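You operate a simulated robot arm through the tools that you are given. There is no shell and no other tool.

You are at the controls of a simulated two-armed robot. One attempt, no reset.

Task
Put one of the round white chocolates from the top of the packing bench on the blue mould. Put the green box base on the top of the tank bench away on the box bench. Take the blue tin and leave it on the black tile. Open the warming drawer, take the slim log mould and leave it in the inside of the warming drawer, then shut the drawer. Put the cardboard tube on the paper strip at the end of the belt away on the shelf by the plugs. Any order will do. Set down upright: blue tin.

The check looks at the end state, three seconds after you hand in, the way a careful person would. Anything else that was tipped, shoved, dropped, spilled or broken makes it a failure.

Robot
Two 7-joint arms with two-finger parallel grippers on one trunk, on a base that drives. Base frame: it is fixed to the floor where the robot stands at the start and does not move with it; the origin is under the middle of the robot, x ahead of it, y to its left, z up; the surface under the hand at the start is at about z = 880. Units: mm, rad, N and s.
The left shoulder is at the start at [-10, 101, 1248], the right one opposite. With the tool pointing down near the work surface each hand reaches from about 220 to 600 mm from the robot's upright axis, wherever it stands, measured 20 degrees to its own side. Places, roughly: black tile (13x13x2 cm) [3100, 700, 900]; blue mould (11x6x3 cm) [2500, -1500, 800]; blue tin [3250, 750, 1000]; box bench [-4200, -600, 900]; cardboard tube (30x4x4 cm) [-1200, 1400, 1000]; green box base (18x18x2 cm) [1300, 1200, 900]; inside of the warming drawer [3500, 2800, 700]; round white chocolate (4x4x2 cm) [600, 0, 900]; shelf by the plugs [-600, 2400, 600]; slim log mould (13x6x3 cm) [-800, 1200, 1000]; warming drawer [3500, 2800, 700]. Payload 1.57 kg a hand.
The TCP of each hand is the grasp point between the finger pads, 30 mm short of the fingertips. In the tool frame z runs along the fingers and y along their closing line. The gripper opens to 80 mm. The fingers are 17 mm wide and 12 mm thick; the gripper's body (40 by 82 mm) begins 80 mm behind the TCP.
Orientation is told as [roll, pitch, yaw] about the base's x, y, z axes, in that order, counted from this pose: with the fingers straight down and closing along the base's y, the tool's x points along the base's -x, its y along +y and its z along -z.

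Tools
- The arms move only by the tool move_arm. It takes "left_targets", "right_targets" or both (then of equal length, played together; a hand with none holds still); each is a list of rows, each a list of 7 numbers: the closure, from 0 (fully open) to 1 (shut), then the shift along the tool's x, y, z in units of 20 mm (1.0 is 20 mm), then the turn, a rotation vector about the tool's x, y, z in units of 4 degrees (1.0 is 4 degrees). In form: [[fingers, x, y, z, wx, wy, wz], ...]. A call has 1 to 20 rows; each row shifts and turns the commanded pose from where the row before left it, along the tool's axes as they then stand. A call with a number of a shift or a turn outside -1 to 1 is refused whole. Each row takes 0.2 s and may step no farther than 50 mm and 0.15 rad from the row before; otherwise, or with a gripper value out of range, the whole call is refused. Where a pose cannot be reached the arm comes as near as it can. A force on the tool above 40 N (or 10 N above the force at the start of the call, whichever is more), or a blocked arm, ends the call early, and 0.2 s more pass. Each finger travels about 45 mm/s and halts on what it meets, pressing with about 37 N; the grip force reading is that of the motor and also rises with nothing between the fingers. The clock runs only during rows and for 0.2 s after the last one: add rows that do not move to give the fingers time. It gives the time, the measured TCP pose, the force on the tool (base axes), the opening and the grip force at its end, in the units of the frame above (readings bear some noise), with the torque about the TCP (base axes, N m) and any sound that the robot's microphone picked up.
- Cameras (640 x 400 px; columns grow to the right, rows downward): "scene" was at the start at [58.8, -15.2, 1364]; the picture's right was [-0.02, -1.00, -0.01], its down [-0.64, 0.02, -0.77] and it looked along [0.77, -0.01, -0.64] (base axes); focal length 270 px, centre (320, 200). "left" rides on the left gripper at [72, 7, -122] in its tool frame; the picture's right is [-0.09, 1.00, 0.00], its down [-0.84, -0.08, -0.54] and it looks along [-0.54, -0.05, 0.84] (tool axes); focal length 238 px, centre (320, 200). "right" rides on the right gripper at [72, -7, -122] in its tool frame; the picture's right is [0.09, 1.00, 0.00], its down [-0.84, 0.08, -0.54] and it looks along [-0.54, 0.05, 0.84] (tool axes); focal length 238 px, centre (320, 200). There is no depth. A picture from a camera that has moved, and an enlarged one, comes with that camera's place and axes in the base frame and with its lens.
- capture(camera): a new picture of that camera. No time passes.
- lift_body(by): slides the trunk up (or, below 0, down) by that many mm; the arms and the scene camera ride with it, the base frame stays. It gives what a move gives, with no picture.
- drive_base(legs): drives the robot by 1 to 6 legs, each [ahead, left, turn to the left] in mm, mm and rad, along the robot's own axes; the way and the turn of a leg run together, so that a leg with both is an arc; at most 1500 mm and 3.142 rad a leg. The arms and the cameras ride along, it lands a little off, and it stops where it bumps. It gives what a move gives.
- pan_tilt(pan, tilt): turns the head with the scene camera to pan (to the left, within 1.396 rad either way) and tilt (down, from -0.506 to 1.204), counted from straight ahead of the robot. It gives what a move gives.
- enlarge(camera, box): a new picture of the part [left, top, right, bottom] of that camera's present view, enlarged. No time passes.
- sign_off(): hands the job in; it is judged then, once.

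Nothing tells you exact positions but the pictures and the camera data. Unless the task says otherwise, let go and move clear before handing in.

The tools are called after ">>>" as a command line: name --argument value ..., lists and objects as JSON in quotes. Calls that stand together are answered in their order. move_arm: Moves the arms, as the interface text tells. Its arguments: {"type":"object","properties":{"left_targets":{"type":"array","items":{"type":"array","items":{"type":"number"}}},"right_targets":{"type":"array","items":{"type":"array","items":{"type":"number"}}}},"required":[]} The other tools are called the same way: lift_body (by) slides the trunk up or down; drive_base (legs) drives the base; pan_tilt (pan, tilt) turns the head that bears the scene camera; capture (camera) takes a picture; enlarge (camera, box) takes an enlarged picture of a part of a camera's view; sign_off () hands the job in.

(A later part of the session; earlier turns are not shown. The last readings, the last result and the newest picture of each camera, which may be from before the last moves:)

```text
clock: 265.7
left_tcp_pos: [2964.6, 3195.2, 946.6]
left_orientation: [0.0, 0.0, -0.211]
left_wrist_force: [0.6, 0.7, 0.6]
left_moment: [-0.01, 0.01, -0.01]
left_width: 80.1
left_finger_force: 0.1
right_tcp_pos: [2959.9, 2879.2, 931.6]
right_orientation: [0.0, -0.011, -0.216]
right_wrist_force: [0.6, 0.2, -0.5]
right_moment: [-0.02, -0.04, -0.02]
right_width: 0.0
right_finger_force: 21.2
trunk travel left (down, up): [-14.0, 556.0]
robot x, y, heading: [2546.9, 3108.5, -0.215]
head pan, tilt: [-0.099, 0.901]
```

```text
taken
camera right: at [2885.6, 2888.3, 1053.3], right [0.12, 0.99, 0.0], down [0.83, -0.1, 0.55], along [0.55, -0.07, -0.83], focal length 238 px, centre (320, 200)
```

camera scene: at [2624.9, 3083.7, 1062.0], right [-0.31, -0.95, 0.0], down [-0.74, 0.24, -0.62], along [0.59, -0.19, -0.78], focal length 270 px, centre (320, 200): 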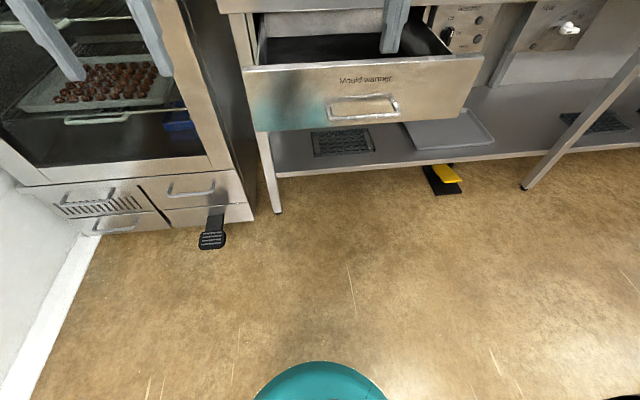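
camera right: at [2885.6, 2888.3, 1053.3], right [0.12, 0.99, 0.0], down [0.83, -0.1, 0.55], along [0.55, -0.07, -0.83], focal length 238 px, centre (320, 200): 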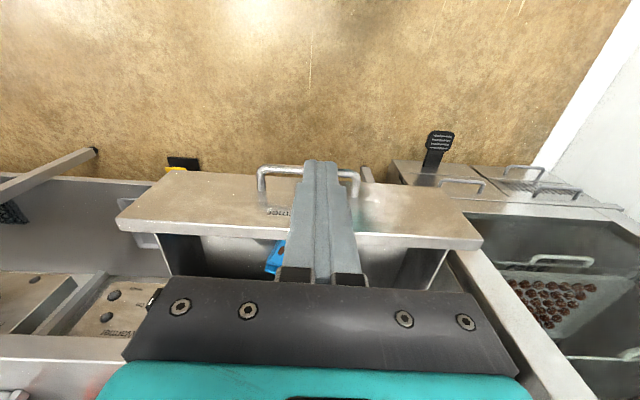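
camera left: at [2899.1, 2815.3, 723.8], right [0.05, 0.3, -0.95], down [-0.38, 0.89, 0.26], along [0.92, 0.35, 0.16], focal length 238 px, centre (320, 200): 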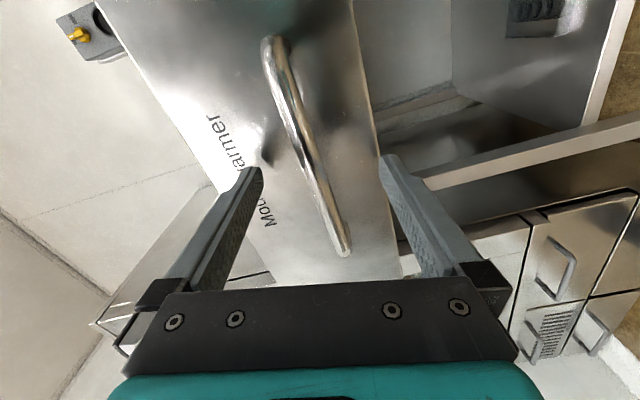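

The right hand is lined up in front of the handle. I'll lower it with a slight forward tilt so the fingertips lead.

>>> move_arm --right_targets '[[1, 0, 0, 0.9, 0, 0, 0], [1, 0, 0, 0.9, 0, 0, 0], [1, 0, 0, 0.9, 0, 0, 0], [1, 0, 0, 0.9, 0, 0, 0], [1, 0, 0, 0.9, 0, 0, 0], [1, 0, 0, 0.9, 0, 0, 0], [1, 0, 0, 0.9, 0, 0, 0], [1, 0, 0, 0.9, 0, 0, 0], [1, 0, 0, 0.9, 0, 0, 0], [1, 0, 0, 0.5, 0, -0.8, 0], [1, 0, 0, 0, 0, -0.95, 0], [1, 0, 0, 0, 0, -0.95, 0], [1, 0, 0, 0, 0, -0.95, 0], [1, 0, 0, 0, 0, 0, 0]]'

>>> capture --camera "scene"

>>> capture --camera "right"

```text
clock: 268.7
left_tcp_pos: [2963.5, 3194.1, 945.7]
left_orientation: [-0.001, -0.001, -0.212]
left_wrist_force: [0.5, -0.1, 0.9]
left_moment: [0.0, 0.02, 0.0]
left_width: 79.8
left_finger_force: 0.1
right_tcp_pos: [2961.3, 2879.0, 759.4]
right_orientation: [0.001, -0.267, -0.218]
right_wrist_force: [0.5, -0.4, 0.2]
right_moment: [0.0, -0.01, -0.03]
right_width: 0.0
right_finger_force: 21.5
trunk travel left (down, up): [-14.0, 556.0]
robot x, y, heading: [2543.0, 3110.5, -0.219]
head pan, tilt: [-0.099, 0.901]
```

```text
taken
camera scene: at [2625.0, 3083.7, 1062.0], right [-0.31, -0.95, 0.0], down [-0.74, 0.24, -0.62], along [0.59, -0.19, -0.78], focal length 270 px, centre (320, 200)
```

scene: 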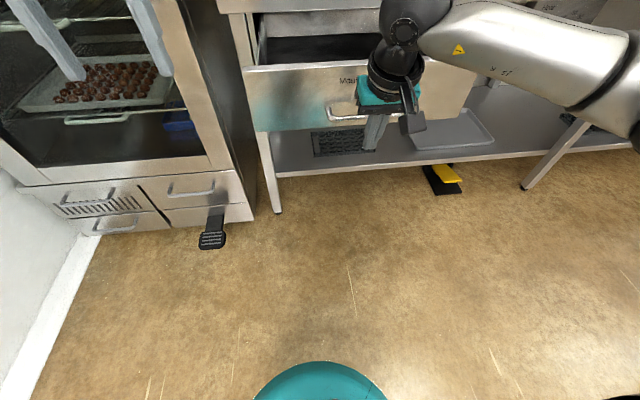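

```text
taken
camera right: at [2859.6, 2893.6, 858.8], right [0.13, 0.99, -0.02], down [0.67, -0.07, 0.74], along [0.74, -0.11, -0.67], focal length 238 px, centre (320, 200)
```

right: 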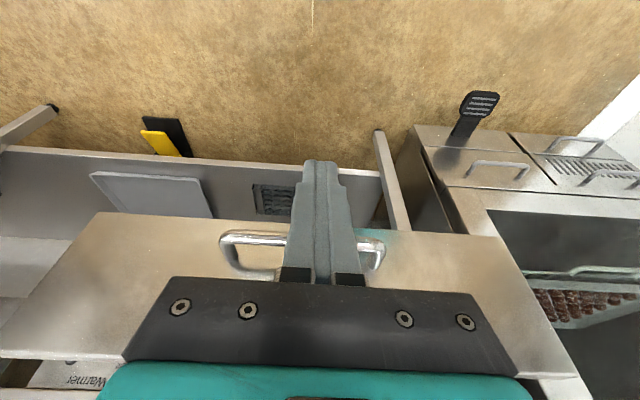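

The fingers are in front of the bar. I'll drive forward to push the drawer most of the way in.

>>> drive_base --legs '[[290, 0, 0]]'

>>> capture --camera "scene"

>>> capture --camera "right"

```text
clock: 270.7
left_tcp_pos: [3246.0, 3131.4, 945.8]
left_orientation: [0.0, 0.001, -0.212]
left_wrist_force: [0.7, 0.0, -0.2]
left_moment: [0.0, 0.02, 0.04]
left_width: 79.9
left_finger_force: 0.0
right_tcp_pos: [3244.8, 2817.1, 759.7]
right_orientation: [-0.001, -0.264, -0.216]
right_wrist_force: [-0.2, -1.0, 0.4]
right_moment: [0.02, 0.0, -0.01]
right_width: 0.3
right_finger_force: 21.2
trunk travel left (down, up): [-14.0, 556.0]
robot x, y, heading: [2823.9, 3048.9, -0.218]
head pan, tilt: [-0.099, 0.901]
```

```text
taken
camera scene: at [2907.9, 3021.3, 1062.0], right [-0.31, -0.95, 0.0], down [-0.74, 0.24, -0.62], along [0.59, -0.19, -0.78], focal length 270 px, centre (320, 200)
```

scene: 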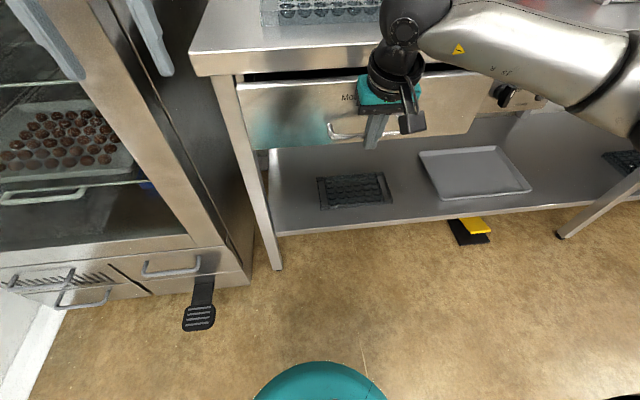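

```text
taken
camera right: at [3142.7, 2831.1, 859.0], right [0.13, 0.99, -0.02], down [0.67, -0.07, 0.74], along [0.74, -0.11, -0.67], focal length 238 px, centre (320, 200)
```

right: 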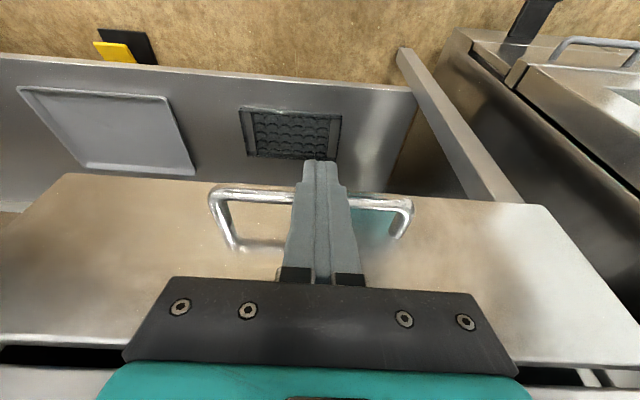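

About 40 mm left to close. I'll push on in smaller legs.

>>> drive_base --legs '[[30, 0, 0]]'

>>> drive_base --legs '[[14, 0, 0]]'

>>> capture --camera "scene"

>>> capture --camera "right"

```text
clock: 271.5
left_tcp_pos: [3275.5, 3126.6, 947.2]
left_orientation: [-0.001, -0.001, -0.213]
left_wrist_force: [-0.1, 0.2, -0.1]
left_moment: [0.0, 0.0, 0.03]
left_width: 80.3
left_finger_force: 0.1
right_tcp_pos: [3273.9, 2809.6, 759.8]
right_orientation: [-0.001, -0.268, -0.217]
right_wrist_force: [0.2, 0.0, 0.4]
right_moment: [0.02, -0.01, 0.02]
right_width: 0.1
right_finger_force: 21.8
trunk travel left (down, up): [-14.0, 556.0]
robot x, y, heading: [2860.7, 3040.8, -0.215]
head pan, tilt: [-0.099, 0.901]
```

```text
clock: 272.3
left_tcp_pos: [3287.0, 3124.2, 946.6]
left_orientation: [-0.001, 0.0, -0.214]
left_wrist_force: [0.0, -1.0, 0.2]
left_moment: [-0.04, 0.01, 0.04]
left_width: 80.1
left_finger_force: 0.1
right_tcp_pos: [3281.6, 2807.2, 758.2]
right_orientation: [0.001, -0.255, -0.212]
right_wrist_force: [-27.0, 5.9, -3.0]
right_moment: [-0.3, 0.53, -0.05]
right_width: 0.0
right_finger_force: 21.0
trunk travel left (down, up): [-14.0, 556.0]
robot x, y, heading: [2868.2, 3039.5, -0.214]
head pan, tilt: [-0.099, 0.901]
```

```text
taken
camera scene: at [2948.0, 3012.5, 1062.1], right [-0.31, -0.95, 0.0], down [-0.74, 0.24, -0.62], along [0.59, -0.19, -0.78], focal length 270 px, centre (320, 200)
```

scene: 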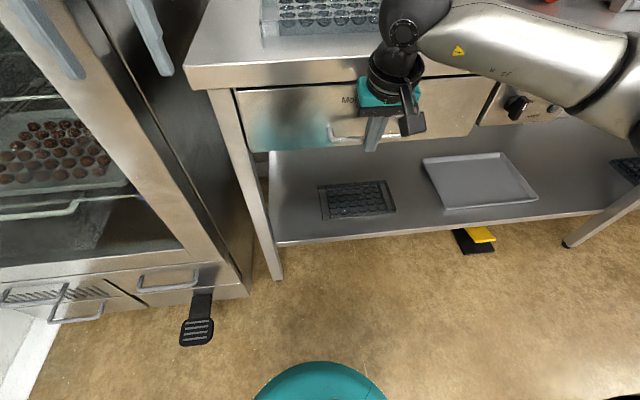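

```text
taken
camera right: at [3181.7, 2822.9, 858.5], right [0.12, 0.99, -0.02], down [0.67, -0.07, 0.74], along [0.73, -0.11, -0.68], focal length 238 px, centre (320, 200)
```

right: 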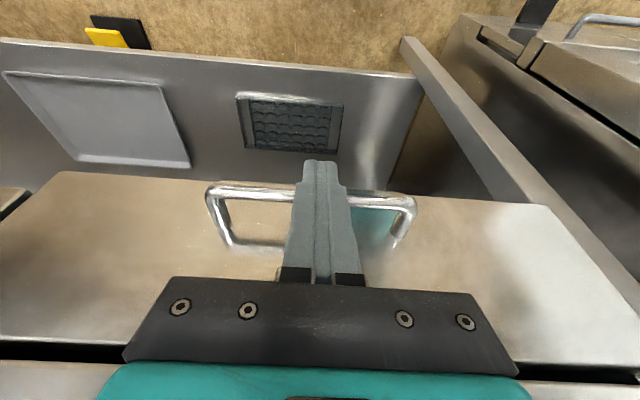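

It's nearly home with 27 N of resistance. One more small push, then I'll back off and inspect.

>>> drive_base --legs '[[8, 0, 0]]'

>>> drive_base --legs '[[-120, 0, 0]]'

>>> pan_tilt --pan -0.35 --tilt 0.6

>>> capture --camera "scene"

>>> capture --camera "right"

```text
clock: 273.2
left_tcp_pos: [3293.3, 3122.5, 945.9]
left_orientation: [0.002, -0.001, -0.213]
left_wrist_force: [-0.9, -0.8, -0.8]
left_moment: [0.01, 0.01, -0.01]
left_width: 79.9
left_finger_force: 0.0
right_tcp_pos: [3283.0, 2808.9, 753.2]
right_orientation: [-0.006, -0.226, -0.204]
right_wrist_force: [-2.3, 0.9, -0.6]
right_moment: [0.03, 0.0, -0.01]
right_width: 0.0
right_finger_force: 21.7
trunk travel left (down, up): [-14.0, 556.0]
robot x, y, heading: [2881.9, 3034.8, -0.216]
head pan, tilt: [-0.099, 0.901]
stopped in leg 1: the force on the tool passed its limit at 47 N (the readings are from after the stop); the commanded pose is now the measured one
```

```text
clock: 274.4
left_tcp_pos: [3180.3, 3147.0, 947.0]
left_orientation: [0.0, 0.001, -0.214]
left_wrist_force: [0.8, 0.7, 0.0]
left_moment: [-0.02, -0.02, -0.02]
left_width: 80.0
left_finger_force: 0.0
right_tcp_pos: [3168.1, 2834.4, 753.3]
right_orientation: [-0.004, -0.228, -0.205]
right_wrist_force: [-0.1, -0.9, 0.3]
right_moment: [0.02, 0.0, -0.01]
right_width: 0.1
right_finger_force: 21.1
trunk travel left (down, up): [-14.0, 556.0]
robot x, y, heading: [2759.4, 3062.6, -0.215]
head pan, tilt: [-0.099, 0.901]
```

```text
clock: 275.2
left_tcp_pos: [3179.9, 3146.5, 946.5]
left_orientation: [-0.001, 0.0, -0.214]
left_wrist_force: [-0.9, 0.0, -0.2]
left_moment: [-0.02, 0.0, 0.01]
left_width: 79.8
left_finger_force: 0.0
right_tcp_pos: [3167.2, 2834.4, 752.4]
right_orientation: [-0.005, -0.228, -0.207]
right_wrist_force: [-0.6, -0.1, 1.1]
right_moment: [-0.01, -0.03, 0.02]
right_width: 0.4
right_finger_force: 21.4
trunk travel left (down, up): [-14.0, 556.0]
robot x, y, heading: [2764.3, 3060.5, -0.221]
head pan, tilt: [-0.351, 0.6]
```

```text
taken
camera scene: at [2843.4, 3012.1, 1086.7], right [-0.54, -0.84, 0.0], down [-0.48, 0.3, -0.82], along [0.69, -0.44, -0.57], focal length 270 px, centre (320, 200)
```

scene: 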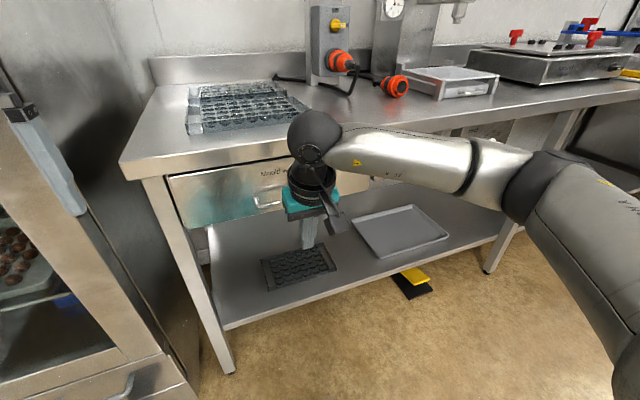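

```text
taken
camera right: at [3069.7, 2847.3, 856.5], right [0.12, 0.99, -0.03], down [0.69, -0.06, 0.72], along [0.71, -0.1, -0.7], focal length 238 px, centre (320, 200)
```

right: 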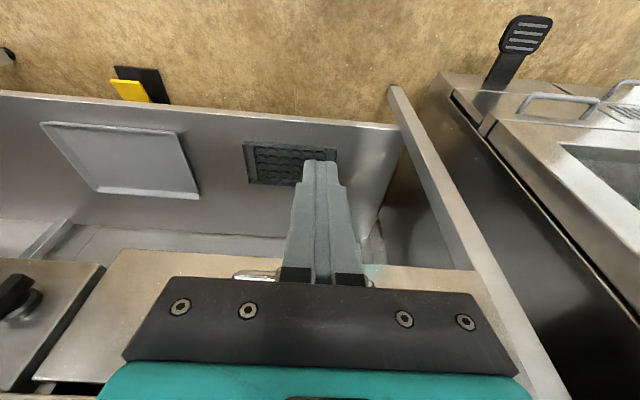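

>>> enlarge --camera "scene" --box '[120, 130, 380, 260]'

>>> enlarge --camera "right" --box '[0, 220, 280, 400]'

```text
2.46 times, centred on (250, 195) of scene
camera zoom: at [2843.4, 3012.1, 1086.7], right [-0.54, -0.84, 0.0], down [-0.48, 0.3, -0.82], along [0.69, -0.44, -0.57], focal length 665 px, centre (492, 212)
```

zoom: 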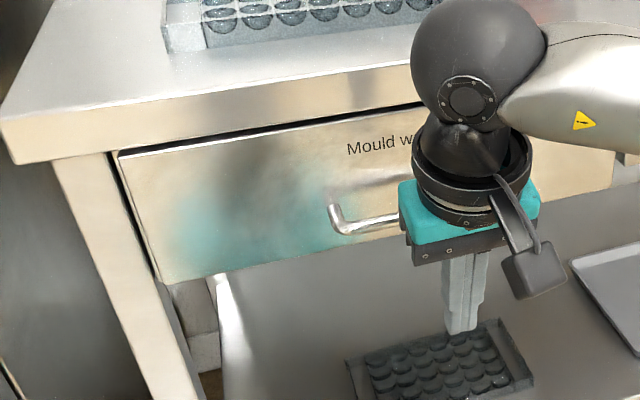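

```text
2.22 times, centred on (140, 310) of right
camera zoom: at [3069.7, 2847.3, 856.5], right [0.12, 0.99, -0.03], down [0.69, -0.06, 0.72], along [0.71, -0.1, -0.7], focal length 530 px, centre (720, -44)
```

zoom: 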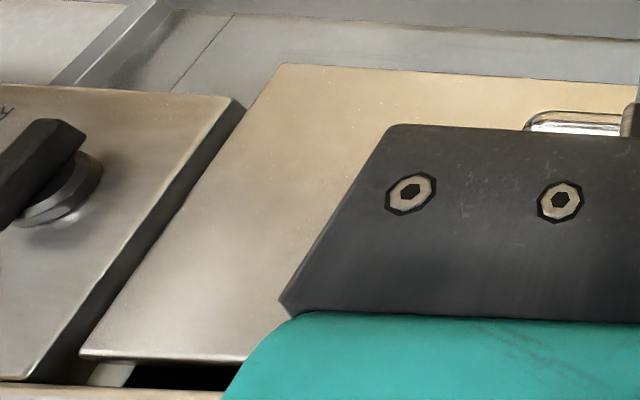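

The drawer front sits back flush beside the control panel, so it's shut. I'll level the right hand, back away, and raise the trunk.

>>> drive_base --legs '[[-200, 0, 0]]'

>>> move_arm --right_targets '[[0.8, 0, 0, -1, 0, 0.82, 0], [0.5, 0, 0, -1, 0, 0.82, 0], [0.2, 0, 0, -1, 0, 0.82, 0], [0, 0, 0, -1, 0, 0.82, 0], [0, 0, 0, -1, 0, 0, 0], [0, 0, 0, -1, 0, 0, 0], [0, 0, 0, -1, 0, 0, 0], [0, 0, 0, -1, 0, 0, 0], [0, 0, 0, 0, 0, 0, 0]]'

>>> lift_body --by 240

>>> pan_tilt --pan -0.3 --tilt 0.6

>>> enlarge --camera "scene" --box '[160, 100, 480, 300]'

```text
clock: 276.8
left_tcp_pos: [2981.7, 3191.0, 946.8]
left_orientation: [0.0, 0.0, -0.216]
left_wrist_force: [0.6, 0.0, 0.8]
left_moment: [-0.01, 0.04, 0.02]
left_width: 80.0
left_finger_force: 0.0
right_tcp_pos: [2969.9, 2877.7, 753.0]
right_orientation: [-0.006, -0.229, -0.206]
right_wrist_force: [-0.6, 0.0, 0.6]
right_moment: [0.04, -0.01, 0.0]
right_width: 0.0
right_finger_force: 21.1
trunk travel left (down, up): [-14.0, 556.0]
robot x, y, heading: [2563.4, 3109.2, -0.219]
head pan, tilt: [-0.351, 0.6]
```

```text
clock: 278.8
left_tcp_pos: [2980.6, 3190.6, 946.0]
left_orientation: [-0.001, -0.001, -0.217]
left_wrist_force: [0.1, 0.6, 1.4]
left_moment: [-0.01, 0.01, -0.01]
left_width: 79.9
left_finger_force: 0.0
right_tcp_pos: [2958.2, 2879.1, 913.1]
right_orientation: [-0.005, 0.0, -0.209]
right_wrist_force: [0.2, 0.2, 1.2]
right_moment: [-0.01, 0.01, 0.02]
right_width: 79.8
right_finger_force: 0.1
trunk travel left (down, up): [-14.0, 556.0]
robot x, y, heading: [2563.5, 3103.4, -0.223]
head pan, tilt: [-0.351, 0.6]
```

```text
clock: 281.3
left_tcp_pos: [2981.7, 3190.5, 1186.0]
left_orientation: [0.001, 0.0, -0.215]
left_wrist_force: [1.5, -0.4, 0.2]
left_moment: [0.04, -0.01, 0.03]
left_width: 79.9
left_finger_force: 0.0
right_tcp_pos: [2958.4, 2878.7, 1151.8]
right_orientation: [-0.005, 0.001, -0.21]
right_wrist_force: [0.5, 0.6, 0.0]
right_moment: [0.02, 0.0, 0.02]
right_width: 80.0
right_finger_force: 0.0
trunk travel left (down, up): [-254.0, 316.0]
robot x, y, heading: [2561.9, 3106.7, -0.222]
head pan, tilt: [-0.351, 0.6]
```

```text
clock: 281.9
left_tcp_pos: [2981.7, 3191.4, 1185.3]
left_orientation: [0.0, 0.0, -0.216]
left_wrist_force: [0.2, 0.7, 0.1]
left_moment: [0.0, 0.0, -0.01]
left_width: 79.8
left_finger_force: 0.0
right_tcp_pos: [2958.8, 2878.9, 1150.9]
right_orientation: [-0.006, 0.0, -0.21]
right_wrist_force: [-1.2, 0.0, 0.8]
right_moment: [-0.03, 0.0, 0.02]
right_width: 79.7
right_finger_force: 0.1
trunk travel left (down, up): [-254.0, 316.0]
robot x, y, heading: [2563.3, 3107.1, -0.219]
head pan, tilt: [-0.3, 0.6]
```

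```text
2.00 times, centred on (320, 200) of scene
camera zoom: at [2647.6, 3059.9, 1326.8], right [-0.5, -0.87, 0.0], down [-0.49, 0.28, -0.83], along [0.72, -0.41, -0.56], focal length 540 px, centre (320, 200)
```

zoom: 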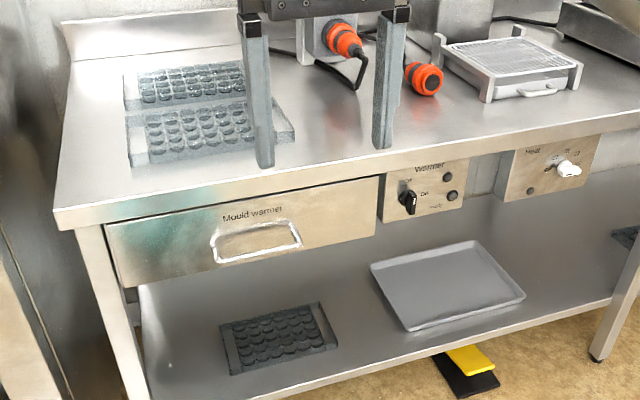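

The drawer is flush and shut. Next is the green box base on the tank bench; I'll turn and drive there.

>>> drive_base --legs '[[-100, 0, -1.56], [1200, -750, 0]]'

>>> pan_tilt --pan 0 --tilt 0.6

>>> capture --camera "scene"

```text
clock: 292.8
left_tcp_pos: [1605.6, 1754.6, 1186.8]
left_orientation: [0.0, 0.002, -1.795]
left_wrist_force: [0.4, 0.9, -0.3]
left_moment: [0.0, -0.01, 0.0]
left_width: 79.9
left_finger_force: 0.0
right_tcp_pos: [1294.1, 1781.2, 1152.5]
right_orientation: [-0.006, 0.0, -1.789]
right_wrist_force: [0.4, 0.5, 0.2]
right_moment: [-0.02, -0.03, -0.03]
right_width: 80.0
right_finger_force: 0.1
trunk travel left (down, up): [-254.0, 316.0]
robot x, y, heading: [1527.3, 2175.8, -1.799]
head pan, tilt: [-0.3, 0.6]
```

```text
clock: 293.6
left_tcp_pos: [1606.1, 1755.7, 1186.1]
left_orientation: [0.001, 0.0, -1.794]
left_wrist_force: [0.1, -0.4, -0.5]
left_moment: [0.01, 0.0, 0.01]
left_width: 79.8
left_finger_force: 0.0
right_tcp_pos: [1295.9, 1783.0, 1151.7]
right_orientation: [-0.005, 0.001, -1.789]
right_wrist_force: [-0.2, 0.8, 0.1]
right_moment: [0.01, 0.0, -0.01]
right_width: 79.9
right_finger_force: 0.2
trunk travel left (down, up): [-254.0, 316.0]
robot x, y, heading: [1525.2, 2173.3, -1.798]
head pan, tilt: [0.0, 0.6]
```

```text
taken
camera scene: at [1500.3, 2077.7, 1326.8], right [-0.97, 0.23, 0.0], down [0.13, 0.55, -0.83], along [-0.19, -0.8, -0.56], focal length 270 px, centre (320, 200)
```

scene: 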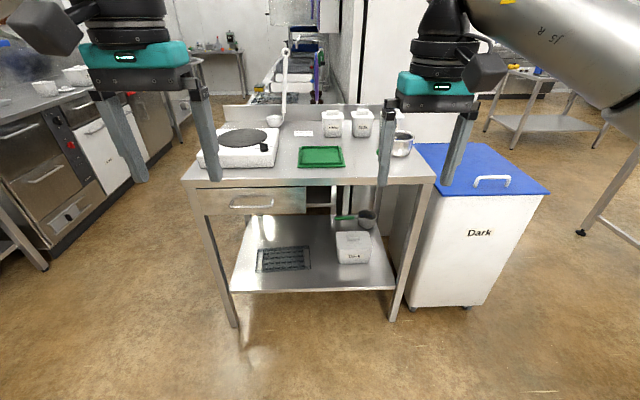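

The green box base is near the front edge of the tank bench, right ahead. I'll zoom in.

>>> enlarge --camera "scene" --box '[260, 120, 380, 200]'

```text
5.00 times, centred on (320, 160) of scene
camera zoom: at [1500.3, 2077.7, 1326.8], right [-0.97, 0.23, 0.0], down [0.13, 0.55, -0.83], along [-0.19, -0.8, -0.56], focal length 1350 px, centre (320, 400)
```

zoom: 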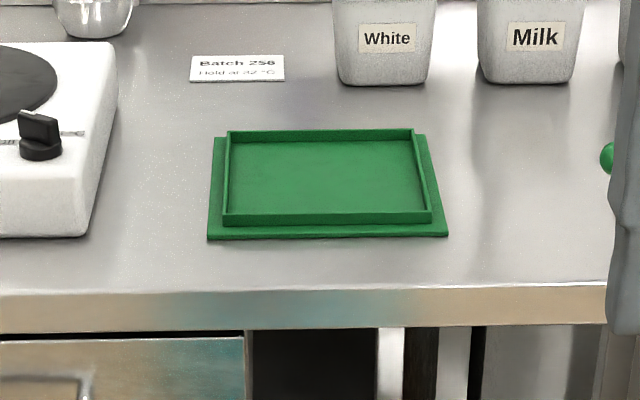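

The base is a flat plate with an inset raised wall, centred near [1275, 1140]. I'll drive up to the bench.

>>> drive_base --legs '[[580, 40, 0.04]]'

>>> pan_tilt --pan 0 --tilt 0.8

>>> capture --camera "scene"

>>> capture --camera "right"

```text
clock: 296.9
left_tcp_pos: [1535.0, 1183.0, 1186.9]
left_orientation: [0.001, -0.001, -1.763]
left_wrist_force: [0.0, -0.8, 0.3]
left_moment: [0.01, -0.02, 0.0]
left_width: 79.8
left_finger_force: 0.0
right_tcp_pos: [1222.3, 1199.8, 1152.4]
right_orientation: [-0.007, -0.001, -1.758]
right_wrist_force: [1.3, -0.2, -0.2]
right_moment: [0.02, 0.01, 0.03]
right_width: 79.8
right_finger_force: 0.0
trunk travel left (down, up): [-254.0, 316.0]
robot x, y, heading: [1438.5, 1598.2, -1.767]
head pan, tilt: [0.0, 0.6]
```

```text
clock: 297.6
left_tcp_pos: [1535.7, 1183.1, 1186.0]
left_orientation: [-0.001, 0.001, -1.766]
left_wrist_force: [0.5, -1.0, -0.5]
left_moment: [0.02, -0.03, -0.03]
left_width: 80.0
left_finger_force: 0.0
right_tcp_pos: [1223.0, 1200.0, 1153.1]
right_orientation: [-0.007, 0.001, -1.756]
right_wrist_force: [-0.6, 0.2, -0.7]
right_moment: [0.02, 0.03, -0.03]
right_width: 80.4
right_finger_force: 0.0
trunk travel left (down, up): [-254.0, 316.0]
robot x, y, heading: [1441.9, 1598.0, -1.77]
head pan, tilt: [0.0, 0.799]
```

```text
taken
camera scene: at [1421.0, 1509.7, 1309.9], right [-0.98, 0.2, 0.0], down [0.14, 0.7, -0.7], along [-0.14, -0.68, -0.72], focal length 270 px, centre (320, 200)
```

scene: 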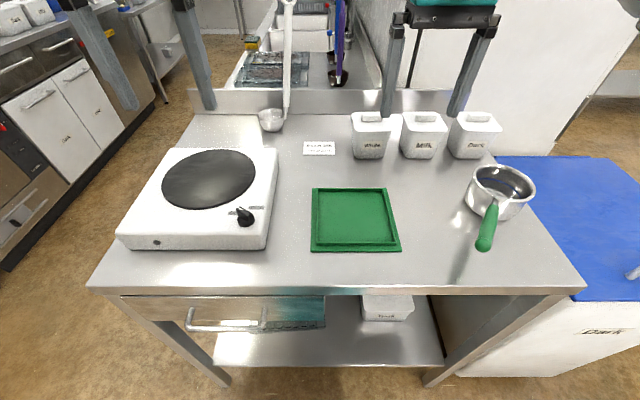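

```text
taken
camera right: at [1229.5, 1270.6, 1274.7], right [1.0, -0.09, 0.0], down [-0.08, -0.84, 0.54], along [-0.06, -0.54, -0.84], focal length 238 px, centre (320, 200)
```

right: 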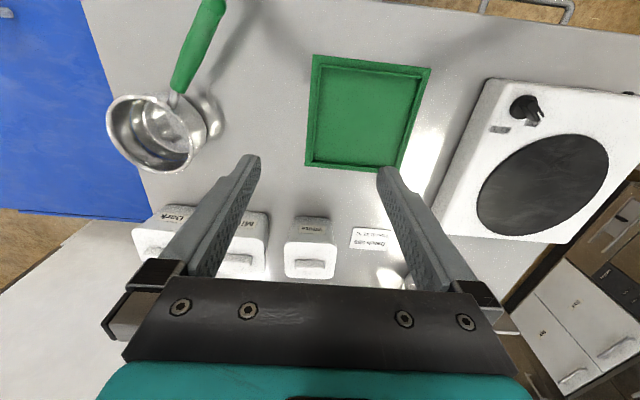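

The plate top is near z≈887 and its -x wall centre near [1211, 1179]. I'll bring the right hand over that wall with the fingers 32 mm apart and descend partway.

>>> move_arm --right_targets '[[0.2, -0.6, -0.2, 0, 0.1, 0, 0], [0.4, -0.56, -0.21, 0.5, 0, 0, 0], [0.6, 0, 0, 1, 0, 0, 0], [0.6, 0, 0, 1, 0, 0, 0], [0.6, 0, 0, 1, 0, 0, 0], [0.6, 0, 0, 1, 0, 0, 0], [0.6, 0, 0, 1, 0, 0, 0], [0.6, 0, 0, 1, 0, 0, 0], [0.6, 0, 0, 1, 0, 0, 0], [0.6, 0, 0, 1, 0, 0, 0], [0.6, 0, 0, 0.8, 0, 0, 0], [0.6, 0, 0, 0, 0, 0, 0]]'

>>> capture --camera "right"

>>> enlarge --camera "scene" --box '[280, 120, 480, 280]'

```text
clock: 300.2
left_tcp_pos: [1535.0, 1182.2, 1186.2]
left_orientation: [0.0, 0.0, -1.764]
left_wrist_force: [0.1, -0.9, 0.3]
left_moment: [0.01, 0.01, 0.01]
left_width: 79.9
left_finger_force: 0.0
right_tcp_pos: [1208.4, 1178.2, 965.3]
right_orientation: [-0.013, 0.0, -1.756]
right_wrist_force: [-0.1, -0.3, 0.4]
right_moment: [-0.01, -0.02, -0.01]
right_width: 31.9
right_finger_force: 0.0
trunk travel left (down, up): [-254.0, 316.0]
robot x, y, heading: [1438.9, 1599.6, -1.769]
head pan, tilt: [0.0, 0.799]
```

```text
taken
camera right: at [1216.5, 1249.6, 1088.6], right [1.0, -0.09, -0.01], down [-0.07, -0.84, 0.54], along [-0.06, -0.54, -0.84], focal length 238 px, centre (320, 200)
```

right: 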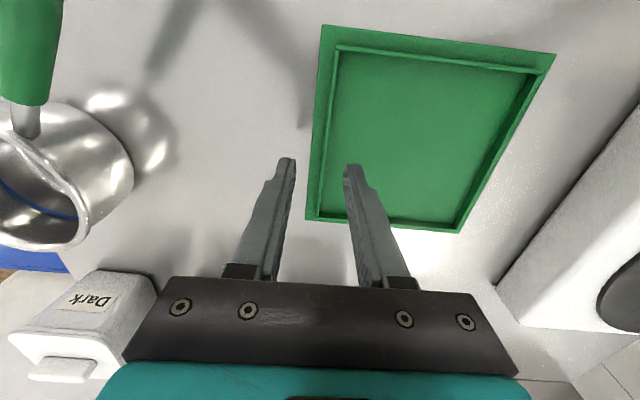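

```text
2.50 times, centred on (380, 200) of scene
camera zoom: at [1421.0, 1509.8, 1309.9], right [-0.98, 0.2, 0.0], down [0.14, 0.7, -0.7], along [-0.14, -0.68, -0.72], focal length 675 px, centre (170, 200)
```

zoom: 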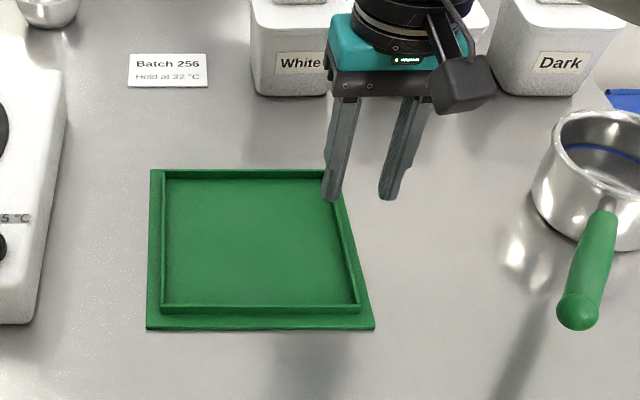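

Wall centre is about 6 mm further in +x. I'll correct and descend to just above the plate.

>>> move_arm --right_targets '[[0.6, 0, 0.3, 0.4, 0.15, 0, 0], [0.6, 0, 0, 0.8, 0, 0, 0], [0.6, 0, 0, 0.6, 0, 0, 0], [0.6, 0, 0, 0.3, 0, 0, 0], [0.6, 0, 0, 0, 0, 0, 0]]'

>>> capture --camera "right"

>>> enlarge --camera "scene" --box '[320, 150, 440, 260]'

```text
clock: 301.4
left_tcp_pos: [1534.8, 1182.9, 1186.5]
left_orientation: [0.0, 0.0, -1.766]
left_wrist_force: [-0.3, -0.4, 0.2]
left_moment: [0.01, 0.01, 0.01]
left_width: 80.0
left_finger_force: 0.0
right_tcp_pos: [1214.7, 1177.3, 923.8]
right_orientation: [-0.025, -0.001, -1.756]
right_wrist_force: [0.2, -0.2, 0.2]
right_moment: [0.0, -0.01, -0.03]
right_width: 32.1
right_finger_force: 0.0
trunk travel left (down, up): [-254.0, 316.0]
robot x, y, heading: [1438.8, 1601.2, -1.772]
head pan, tilt: [0.0, 0.799]
```

```text
taken
camera right: at [1222.3, 1247.9, 1046.8], right [1.0, -0.09, -0.02], down [-0.07, -0.84, 0.54], along [-0.07, -0.54, -0.84], focal length 238 px, centre (320, 200)
```

right: 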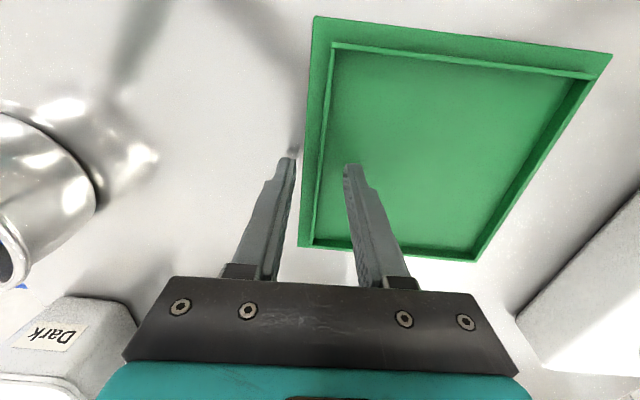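

```text
3.64 times, centred on (380, 205) of scene
camera zoom: at [1421.0, 1509.7, 1309.9], right [-0.98, 0.2, 0.0], down [0.14, 0.7, -0.7], along [-0.14, -0.68, -0.72], focal length 982 px, centre (102, 182)
```

zoom: 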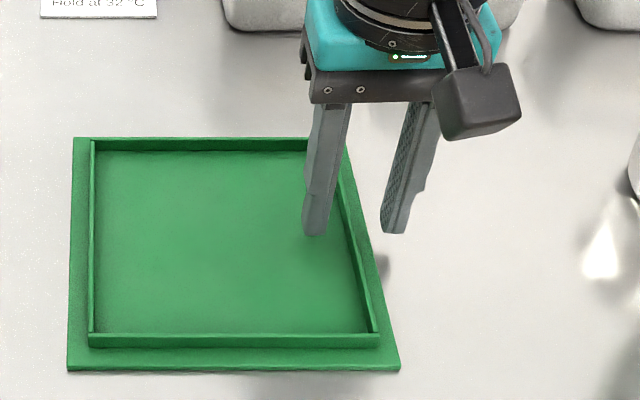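

>>> move_arm --right_targets '[[0.6, 0, 0, 0.1, -0.36, 0, 0], [0.6, 0, 0, 0.12, 0, 0, 0], [0.6, 0, 0, 0, 0, 0, 0]]'

>>> move_arm --right_targets '[[0.6, 0, 0, 0.08, 0, 0, 0], [0.6, 0, 0, 0, 0, 0, 0]]'

```text
clock: 302.2
left_tcp_pos: [1535.3, 1182.8, 1186.5]
left_orientation: [-0.001, -0.001, -1.765]
left_wrist_force: [-0.1, 0.1, -0.1]
left_moment: [-0.03, 0.01, 0.0]
left_width: 79.9
left_finger_force: 0.0
right_tcp_pos: [1214.0, 1176.0, 920.5]
right_orientation: [0.004, 0.0, -1.758]
right_wrist_force: [-0.2, 0.4, -0.2]
right_moment: [0.03, -0.03, 0.02]
right_width: 31.8
right_finger_force: 0.1
trunk travel left (down, up): [-254.0, 316.0]
robot x, y, heading: [1442.4, 1598.7, -1.768]
head pan, tilt: [0.0, 0.799]
```

```text
clock: 302.8
left_tcp_pos: [1535.4, 1183.6, 1186.0]
left_orientation: [-0.001, -0.001, -1.764]
left_wrist_force: [0.6, -0.5, -0.5]
left_moment: [-0.01, 0.01, -0.03]
left_width: 80.1
left_finger_force: 0.1
right_tcp_pos: [1213.7, 1176.7, 919.6]
right_orientation: [0.003, 0.0, -1.758]
right_wrist_force: [-0.9, -0.7, -0.4]
right_moment: [-0.01, 0.01, -0.01]
right_width: 32.1
right_finger_force: 0.1
trunk travel left (down, up): [-254.0, 316.0]
robot x, y, heading: [1442.2, 1601.5, -1.767]
head pan, tilt: [0.0, 0.799]
```

>>> move_arm --right_targets '[[0.6, 0, 0, 0.1, 0, 0, 0], [0.6, 0, 0, 0, 0, 0, 0]]'

>>> move_arm --right_targets '[[0.6, 0, 0, 0.1, 0, 0, 0], [0.6, 0, 0, 0, 0, 0, 0]]'

>>> capture --camera "right"

```text
clock: 303.4
left_tcp_pos: [1535.1, 1182.8, 1185.4]
left_orientation: [0.0, 0.001, -1.764]
left_wrist_force: [-0.1, 0.1, -0.3]
left_moment: [0.02, 0.01, 0.01]
left_width: 79.7
left_finger_force: 0.0
right_tcp_pos: [1214.4, 1177.0, 916.5]
right_orientation: [0.003, -0.002, -1.758]
right_wrist_force: [0.4, 0.3, -0.1]
right_moment: [0.0, -0.02, -0.04]
right_width: 31.9
right_finger_force: 0.0
trunk travel left (down, up): [-254.0, 316.0]
robot x, y, heading: [1440.9, 1599.0, -1.771]
head pan, tilt: [0.0, 0.799]
```

```text
clock: 304.0
left_tcp_pos: [1536.0, 1182.9, 1185.7]
left_orientation: [0.0, 0.0, -1.764]
left_wrist_force: [-0.1, 0.5, 0.2]
left_moment: [-0.02, 0.02, 0.04]
left_width: 79.9
left_finger_force: 0.0
right_tcp_pos: [1213.0, 1177.4, 915.0]
right_orientation: [0.002, 0.001, -1.758]
right_wrist_force: [-0.2, 1.3, 3.6]
right_moment: [0.0, -0.05, 0.02]
right_width: 32.3
right_finger_force: 0.0
trunk travel left (down, up): [-254.0, 316.0]
robot x, y, heading: [1442.5, 1598.1, -1.767]
head pan, tilt: [0.0, 0.799]
```

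```text
taken
camera right: at [1219.5, 1249.1, 1037.2], right [1.0, -0.09, 0.0], down [-0.08, -0.84, 0.54], along [-0.05, -0.54, -0.84], focal length 238 px, centre (320, 200)
```

right: 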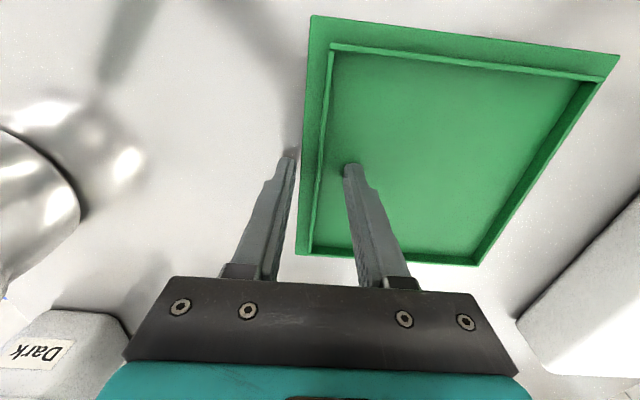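

The inner fingertip has touched the tray floor. I'll rise 2.5 mm and close on the wall.

>>> move_arm --right_targets '[[0.6, 0, 0, -0.14, 0, 0, 0], [0.7, 0, 0, 0, 0, 0, 0], [0.8, 0, 0, 0, 0, 0, 0], [0.88, 0, 0, 0, 0, 0, 0], [0.94, 0, 0, 0, 0, 0, 0], [1, 0, 0, 0, 0, 0, 0], [1, 0, 0, 0, 0, 0, 0]]'

>>> capture --camera "right"

>>> enlarge --camera "scene" --box '[290, 150, 430, 260]'

```text
clock: 305.6
left_tcp_pos: [1534.8, 1183.0, 1186.1]
left_orientation: [0.0, -0.002, -1.764]
left_wrist_force: [0.5, -1.0, 0.6]
left_moment: [0.01, -0.01, -0.01]
left_width: 80.0
left_finger_force: 0.0
right_tcp_pos: [1213.8, 1176.6, 917.3]
right_orientation: [0.003, 0.001, -1.757]
right_wrist_force: [-0.5, -0.1, -0.5]
right_moment: [0.02, -0.01, -0.11]
right_width: 2.9
right_finger_force: 24.1
trunk travel left (down, up): [-254.0, 316.0]
robot x, y, heading: [1440.4, 1601.1, -1.768]
head pan, tilt: [0.0, 0.799]
```

```text
taken
camera right: at [1219.3, 1248.6, 1039.8], right [1.0, -0.09, 0.0], down [-0.08, -0.84, 0.54], along [-0.05, -0.54, -0.84], focal length 238 px, centre (320, 200)
```

right: 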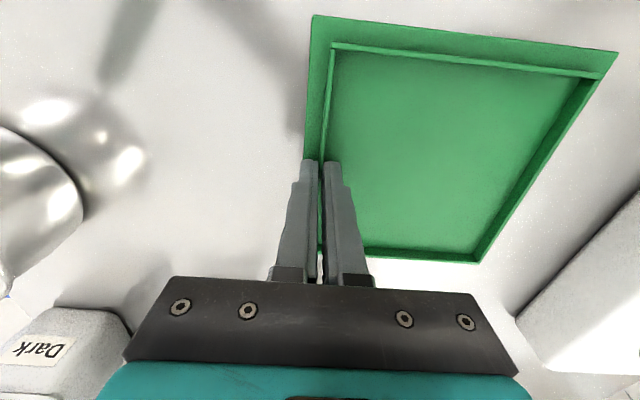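

```text
3.64 times, centred on (360, 205) of scene
camera zoom: at [1420.9, 1509.7, 1309.9], right [-0.98, 0.2, 0.0], down [0.14, 0.7, -0.7], along [-0.14, -0.68, -0.72], focal length 982 px, centre (174, 182)
```

zoom: 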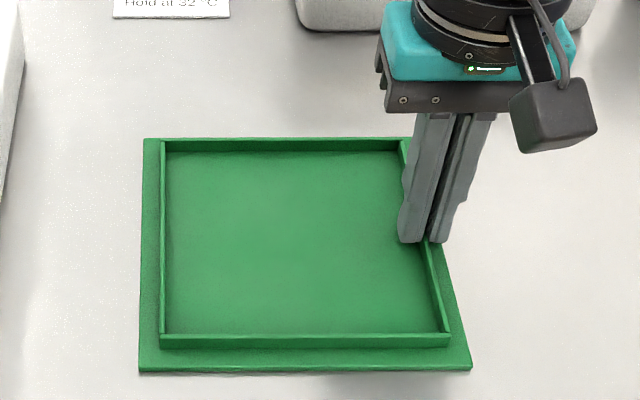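

The wall is pinched (2.9 mm). I'll make a small test lift.

>>> move_arm --right_targets '[[1, 0, 0, -0.2, 0, 0, 0], [1, 0, 0, -0.3, 0, 0, 0], [1, 0, 0, -0.5, 0, 0, 0], [1, 0, 0, -0.5, 0, 0, 0], [1, 0, 0, 0, 0, 0, 0]]'

>>> capture --camera "right"

>>> enlarge --camera "scene" --box '[270, 120, 450, 270]'

```text
clock: 306.8
left_tcp_pos: [1535.0, 1182.2, 1186.6]
left_orientation: [0.0, 0.0, -1.765]
left_wrist_force: [-1.2, 0.5, 0.0]
left_moment: [0.05, 0.03, -0.02]
left_width: 80.2
left_finger_force: 0.0
right_tcp_pos: [1213.0, 1177.1, 946.5]
right_orientation: [0.004, -0.001, -1.757]
right_wrist_force: [0.5, 0.3, -2.5]
right_moment: [0.03, 0.19, 0.02]
right_width: 2.5
right_finger_force: 24.1
trunk travel left (down, up): [-254.0, 316.0]
robot x, y, heading: [1441.3, 1598.5, -1.765]
head pan, tilt: [0.0, 0.799]
```

```text
taken
camera right: at [1218.1, 1249.3, 1069.5], right [1.0, -0.09, 0.0], down [-0.08, -0.84, 0.54], along [-0.05, -0.54, -0.84], focal length 238 px, centre (320, 200)
```

right: 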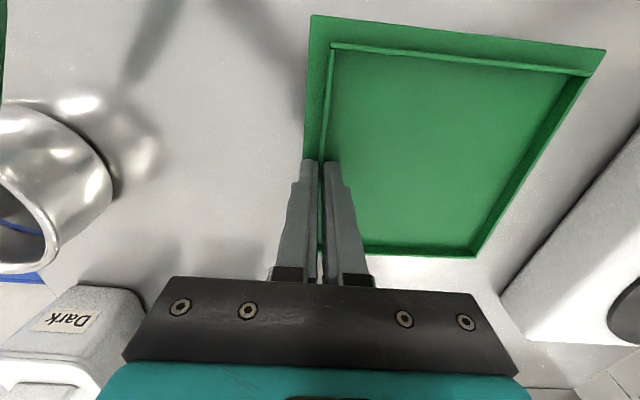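

```text
2.67 times, centred on (360, 195) of scene
camera zoom: at [1420.9, 1509.6, 1309.9], right [-0.98, 0.2, 0.0], down [0.14, 0.7, -0.7], along [-0.14, -0.68, -0.72], focal length 720 px, centre (213, 213)
```

zoom: 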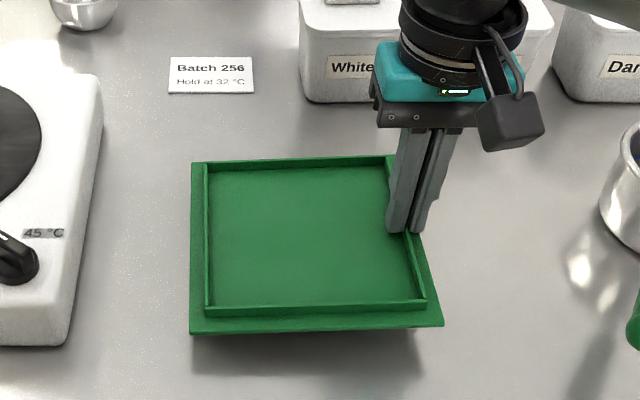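

It lifts almost level at about 0.2 kg. I'll raise it further and wait a few seconds to see whether it creeps.

>>> move_arm --right_targets '[[1, 0, 0, -0.8, 0, 0, 0], [1, 0, 0, -0.8, 0, 0, 0], [1, 0, 0, -0.8, 0, 0, 0], [1, 0, 0, -0.8, 0, 0, 0], [1, 0, 0, -0.8, 0, 0, 0], [1, 0, 0, -0.8, 0, 0, 0], [1, 0, 0, -0.4, 0, 0, 0], [1, 0, 0, 0, 0, 0, 0]]'

>>> capture --camera "right"

>>> move_arm --right_targets '[[1, 0, 0, 0, 0, 0, 0], [1, 0, 0, 0, 0, 0, 0], [1, 0, 0, 0, 0, 0, 0], [1, 0, 0, 0, 0, 0, 0], [1, 0, 0, 0, 0, 0, 0], [1, 0, 0, 0, 0, 0, 0], [1, 0, 0, 0, 0, 0, 0], [1, 0, 0, 0, 0, 0, 0], [1, 0, 0, 0, 0, 0, 0], [1, 0, 0, 0, 0, 0, 0], [1, 0, 0, 0, 0, 0, 0], [1, 0, 0, 0, 0, 0, 0], [1, 0, 0, 0, 0, 0, 0], [1, 0, 0, 0, 0, 0, 0], [1, 0, 0, 0, 0, 0, 0], [1, 0, 0, 0, 0, 0, 0], [1, 0, 0, 0, 0, 0, 0], [1, 0, 0, 0, 0, 0, 0], [1, 0, 0, 0, 0, 0, 0], [1, 0, 0, 0, 0, 0, 0]]'

>>> capture --camera "right"

```text
clock: 308.6
left_tcp_pos: [1534.9, 1183.0, 1186.7]
left_orientation: [-0.001, 0.0, -1.765]
left_wrist_force: [0.1, -0.4, -0.2]
left_moment: [-0.01, -0.02, -0.01]
left_width: 80.2
left_finger_force: 0.1
right_tcp_pos: [1215.4, 1176.7, 1050.6]
right_orientation: [0.005, -0.001, -1.756]
right_wrist_force: [-0.2, -0.5, -1.7]
right_moment: [0.02, 0.15, 0.04]
right_width: 2.7
right_finger_force: 24.5
trunk travel left (down, up): [-254.0, 316.0]
robot x, y, heading: [1439.7, 1601.0, -1.771]
head pan, tilt: [0.0, 0.799]
```

```text
taken
camera right: at [1219.6, 1249.0, 1174.1], right [1.0, -0.09, 0.0], down [-0.08, -0.84, 0.54], along [-0.05, -0.54, -0.84], focal length 238 px, centre (320, 200)
```

right: 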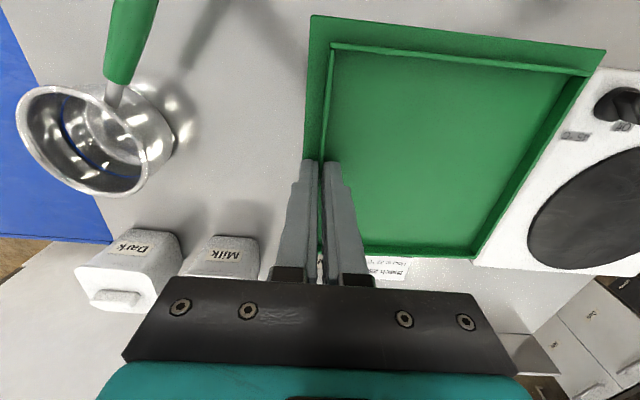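

```text
clock: 312.8
left_tcp_pos: [1536.1, 1183.3, 1186.1]
left_orientation: [0.0, 0.0, -1.765]
left_wrist_force: [-0.1, -0.4, -0.1]
left_moment: [-0.03, -0.03, 0.01]
left_width: 80.3
left_finger_force: 0.0
right_tcp_pos: [1213.6, 1177.0, 1051.3]
right_orientation: [0.004, 0.001, -1.757]
right_wrist_force: [0.4, 0.6, -2.1]
right_moment: [0.05, 0.15, 0.0]
right_width: 2.6
right_finger_force: 23.5
trunk travel left (down, up): [-254.0, 316.0]
robot x, y, heading: [1440.3, 1597.6, -1.771]
head pan, tilt: [0.0, 0.799]
```

```text
taken
camera right: at [1219.5, 1249.0, 1173.8], right [1.0, -0.09, 0.0], down [-0.08, -0.84, 0.54], along [-0.05, -0.54, -0.84], focal length 238 px, centre (320, 200)
```

right: 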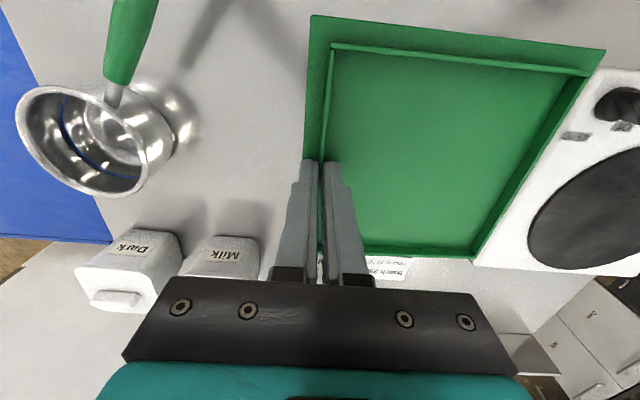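

No creep at all, so one hand is enough. I'll pull the tray in, back out from the bench, and head out of this room toward the box bench.

>>> move_arm --right_targets '[[1, 0.8, 0, -0.3, 0, 0, 0], [1, 0.9, 0, -0.3, 0, 0, 0], [1, 0.9, 0, -0.3, 0, 0, 0], [1, 0.9, 0, -0.3, 0, 0, 0], [1, 0.8, 0, -0.3, 0, 0, 0], [1, 0, 0, 0, 0, 0, 0]]' --left_targets '[[0, 0.8, 0.3, 0, 0, 0, 0], [0, 0.9, 0.3, 0, 0, 0, 0], [0, 0.9, 0.3, 0, 0, 0, 0], [0, 0, 0.3, 0, 0, 0, 0], [0, 0, 0.3, 0, 0, 0, 0], [0, 0, 0, 0, 0, 0, 0]]'

>>> drive_base --legs '[[-350, 0, 0], [0, 0, -1.37]]'

>>> capture --camera "right"

>>> pan_tilt --pan 0 --tilt 0.4

>>> capture --camera "scene"

```text
clock: 314.2
left_tcp_pos: [1575.6, 1229.0, 1187.2]
left_orientation: [0.0, 0.0, -1.766]
left_wrist_force: [0.0, -1.0, -0.2]
left_moment: [-0.02, 0.0, 0.05]
left_width: 80.1
left_finger_force: 0.2
right_tcp_pos: [1230.4, 1263.6, 1081.1]
right_orientation: [0.003, -0.001, -1.756]
right_wrist_force: [1.1, 0.1, -1.7]
right_moment: [0.03, 0.16, -0.01]
right_width: 2.3
right_finger_force: 24.3
trunk travel left (down, up): [-254.0, 316.0]
robot x, y, heading: [1440.9, 1599.9, -1.767]
head pan, tilt: [0.0, 0.799]
```

```text
clock: 319.9
left_tcp_pos: [1172.5, 1735.5, 1187.3]
left_orientation: [0.0, 0.0, -3.137]
left_wrist_force: [0.2, -0.9, -0.1]
left_moment: [-0.01, 0.0, -0.01]
left_width: 80.2
left_finger_force: 0.1
right_tcp_pos: [1138.1, 2079.8, 1080.1]
right_orientation: [0.004, 0.001, -3.13]
right_wrist_force: [0.0, 0.5, -2.1]
right_moment: [0.13, 0.0, -0.02]
right_width: 2.6
right_finger_force: 24.4
trunk travel left (down, up): [-254.0, 316.0]
robot x, y, heading: [1507.5, 1939.0, 3.14]
head pan, tilt: [0.0, 0.799]
```

```text
taken
camera right: at [1209.7, 2087.0, 1203.7], right [0.1, -0.99, 0.0], down [-0.84, -0.09, 0.54], along [-0.54, -0.06, -0.84], focal length 238 px, centre (320, 200)
```

right: 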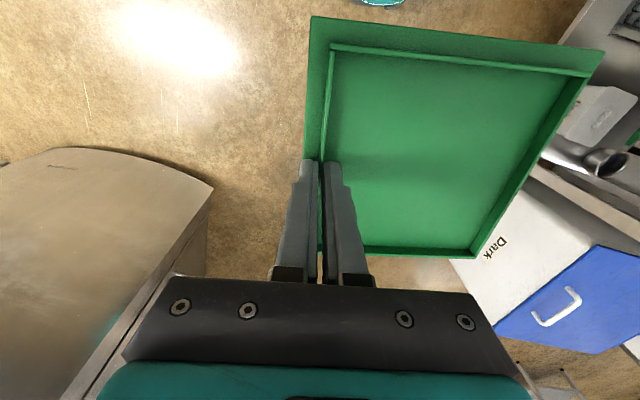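

```text
clock: 320.7
left_tcp_pos: [1173.5, 1735.5, 1186.6]
left_orientation: [-0.001, 0.001, -3.135]
left_wrist_force: [-0.3, 0.6, 0.5]
left_moment: [0.03, -0.01, 0.0]
left_width: 80.0
left_finger_force: 0.1
right_tcp_pos: [1139.3, 2079.3, 1082.1]
right_orientation: [0.004, -0.001, -3.131]
right_wrist_force: [-0.1, 0.2, -2.2]
right_moment: [0.17, 0.03, 0.01]
right_width: 2.7
right_finger_force: 23.9
trunk travel left (down, up): [-254.0, 316.0]
robot x, y, heading: [1507.0, 1936.9, 3.145]
head pan, tilt: [0.0, 0.4]
```

```text
taken
camera scene: at [1404.3, 1938.7, 1344.9], right [0.0, 1.0, 0.0], down [0.39, 0.0, -0.92], along [-0.92, 0.0, -0.39], focal length 270 px, centre (320, 200)
```

scene: 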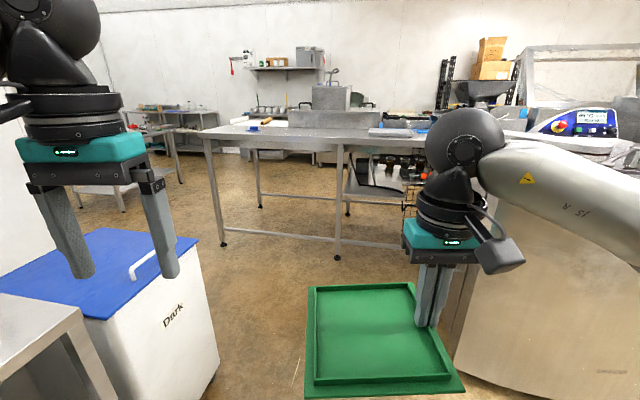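

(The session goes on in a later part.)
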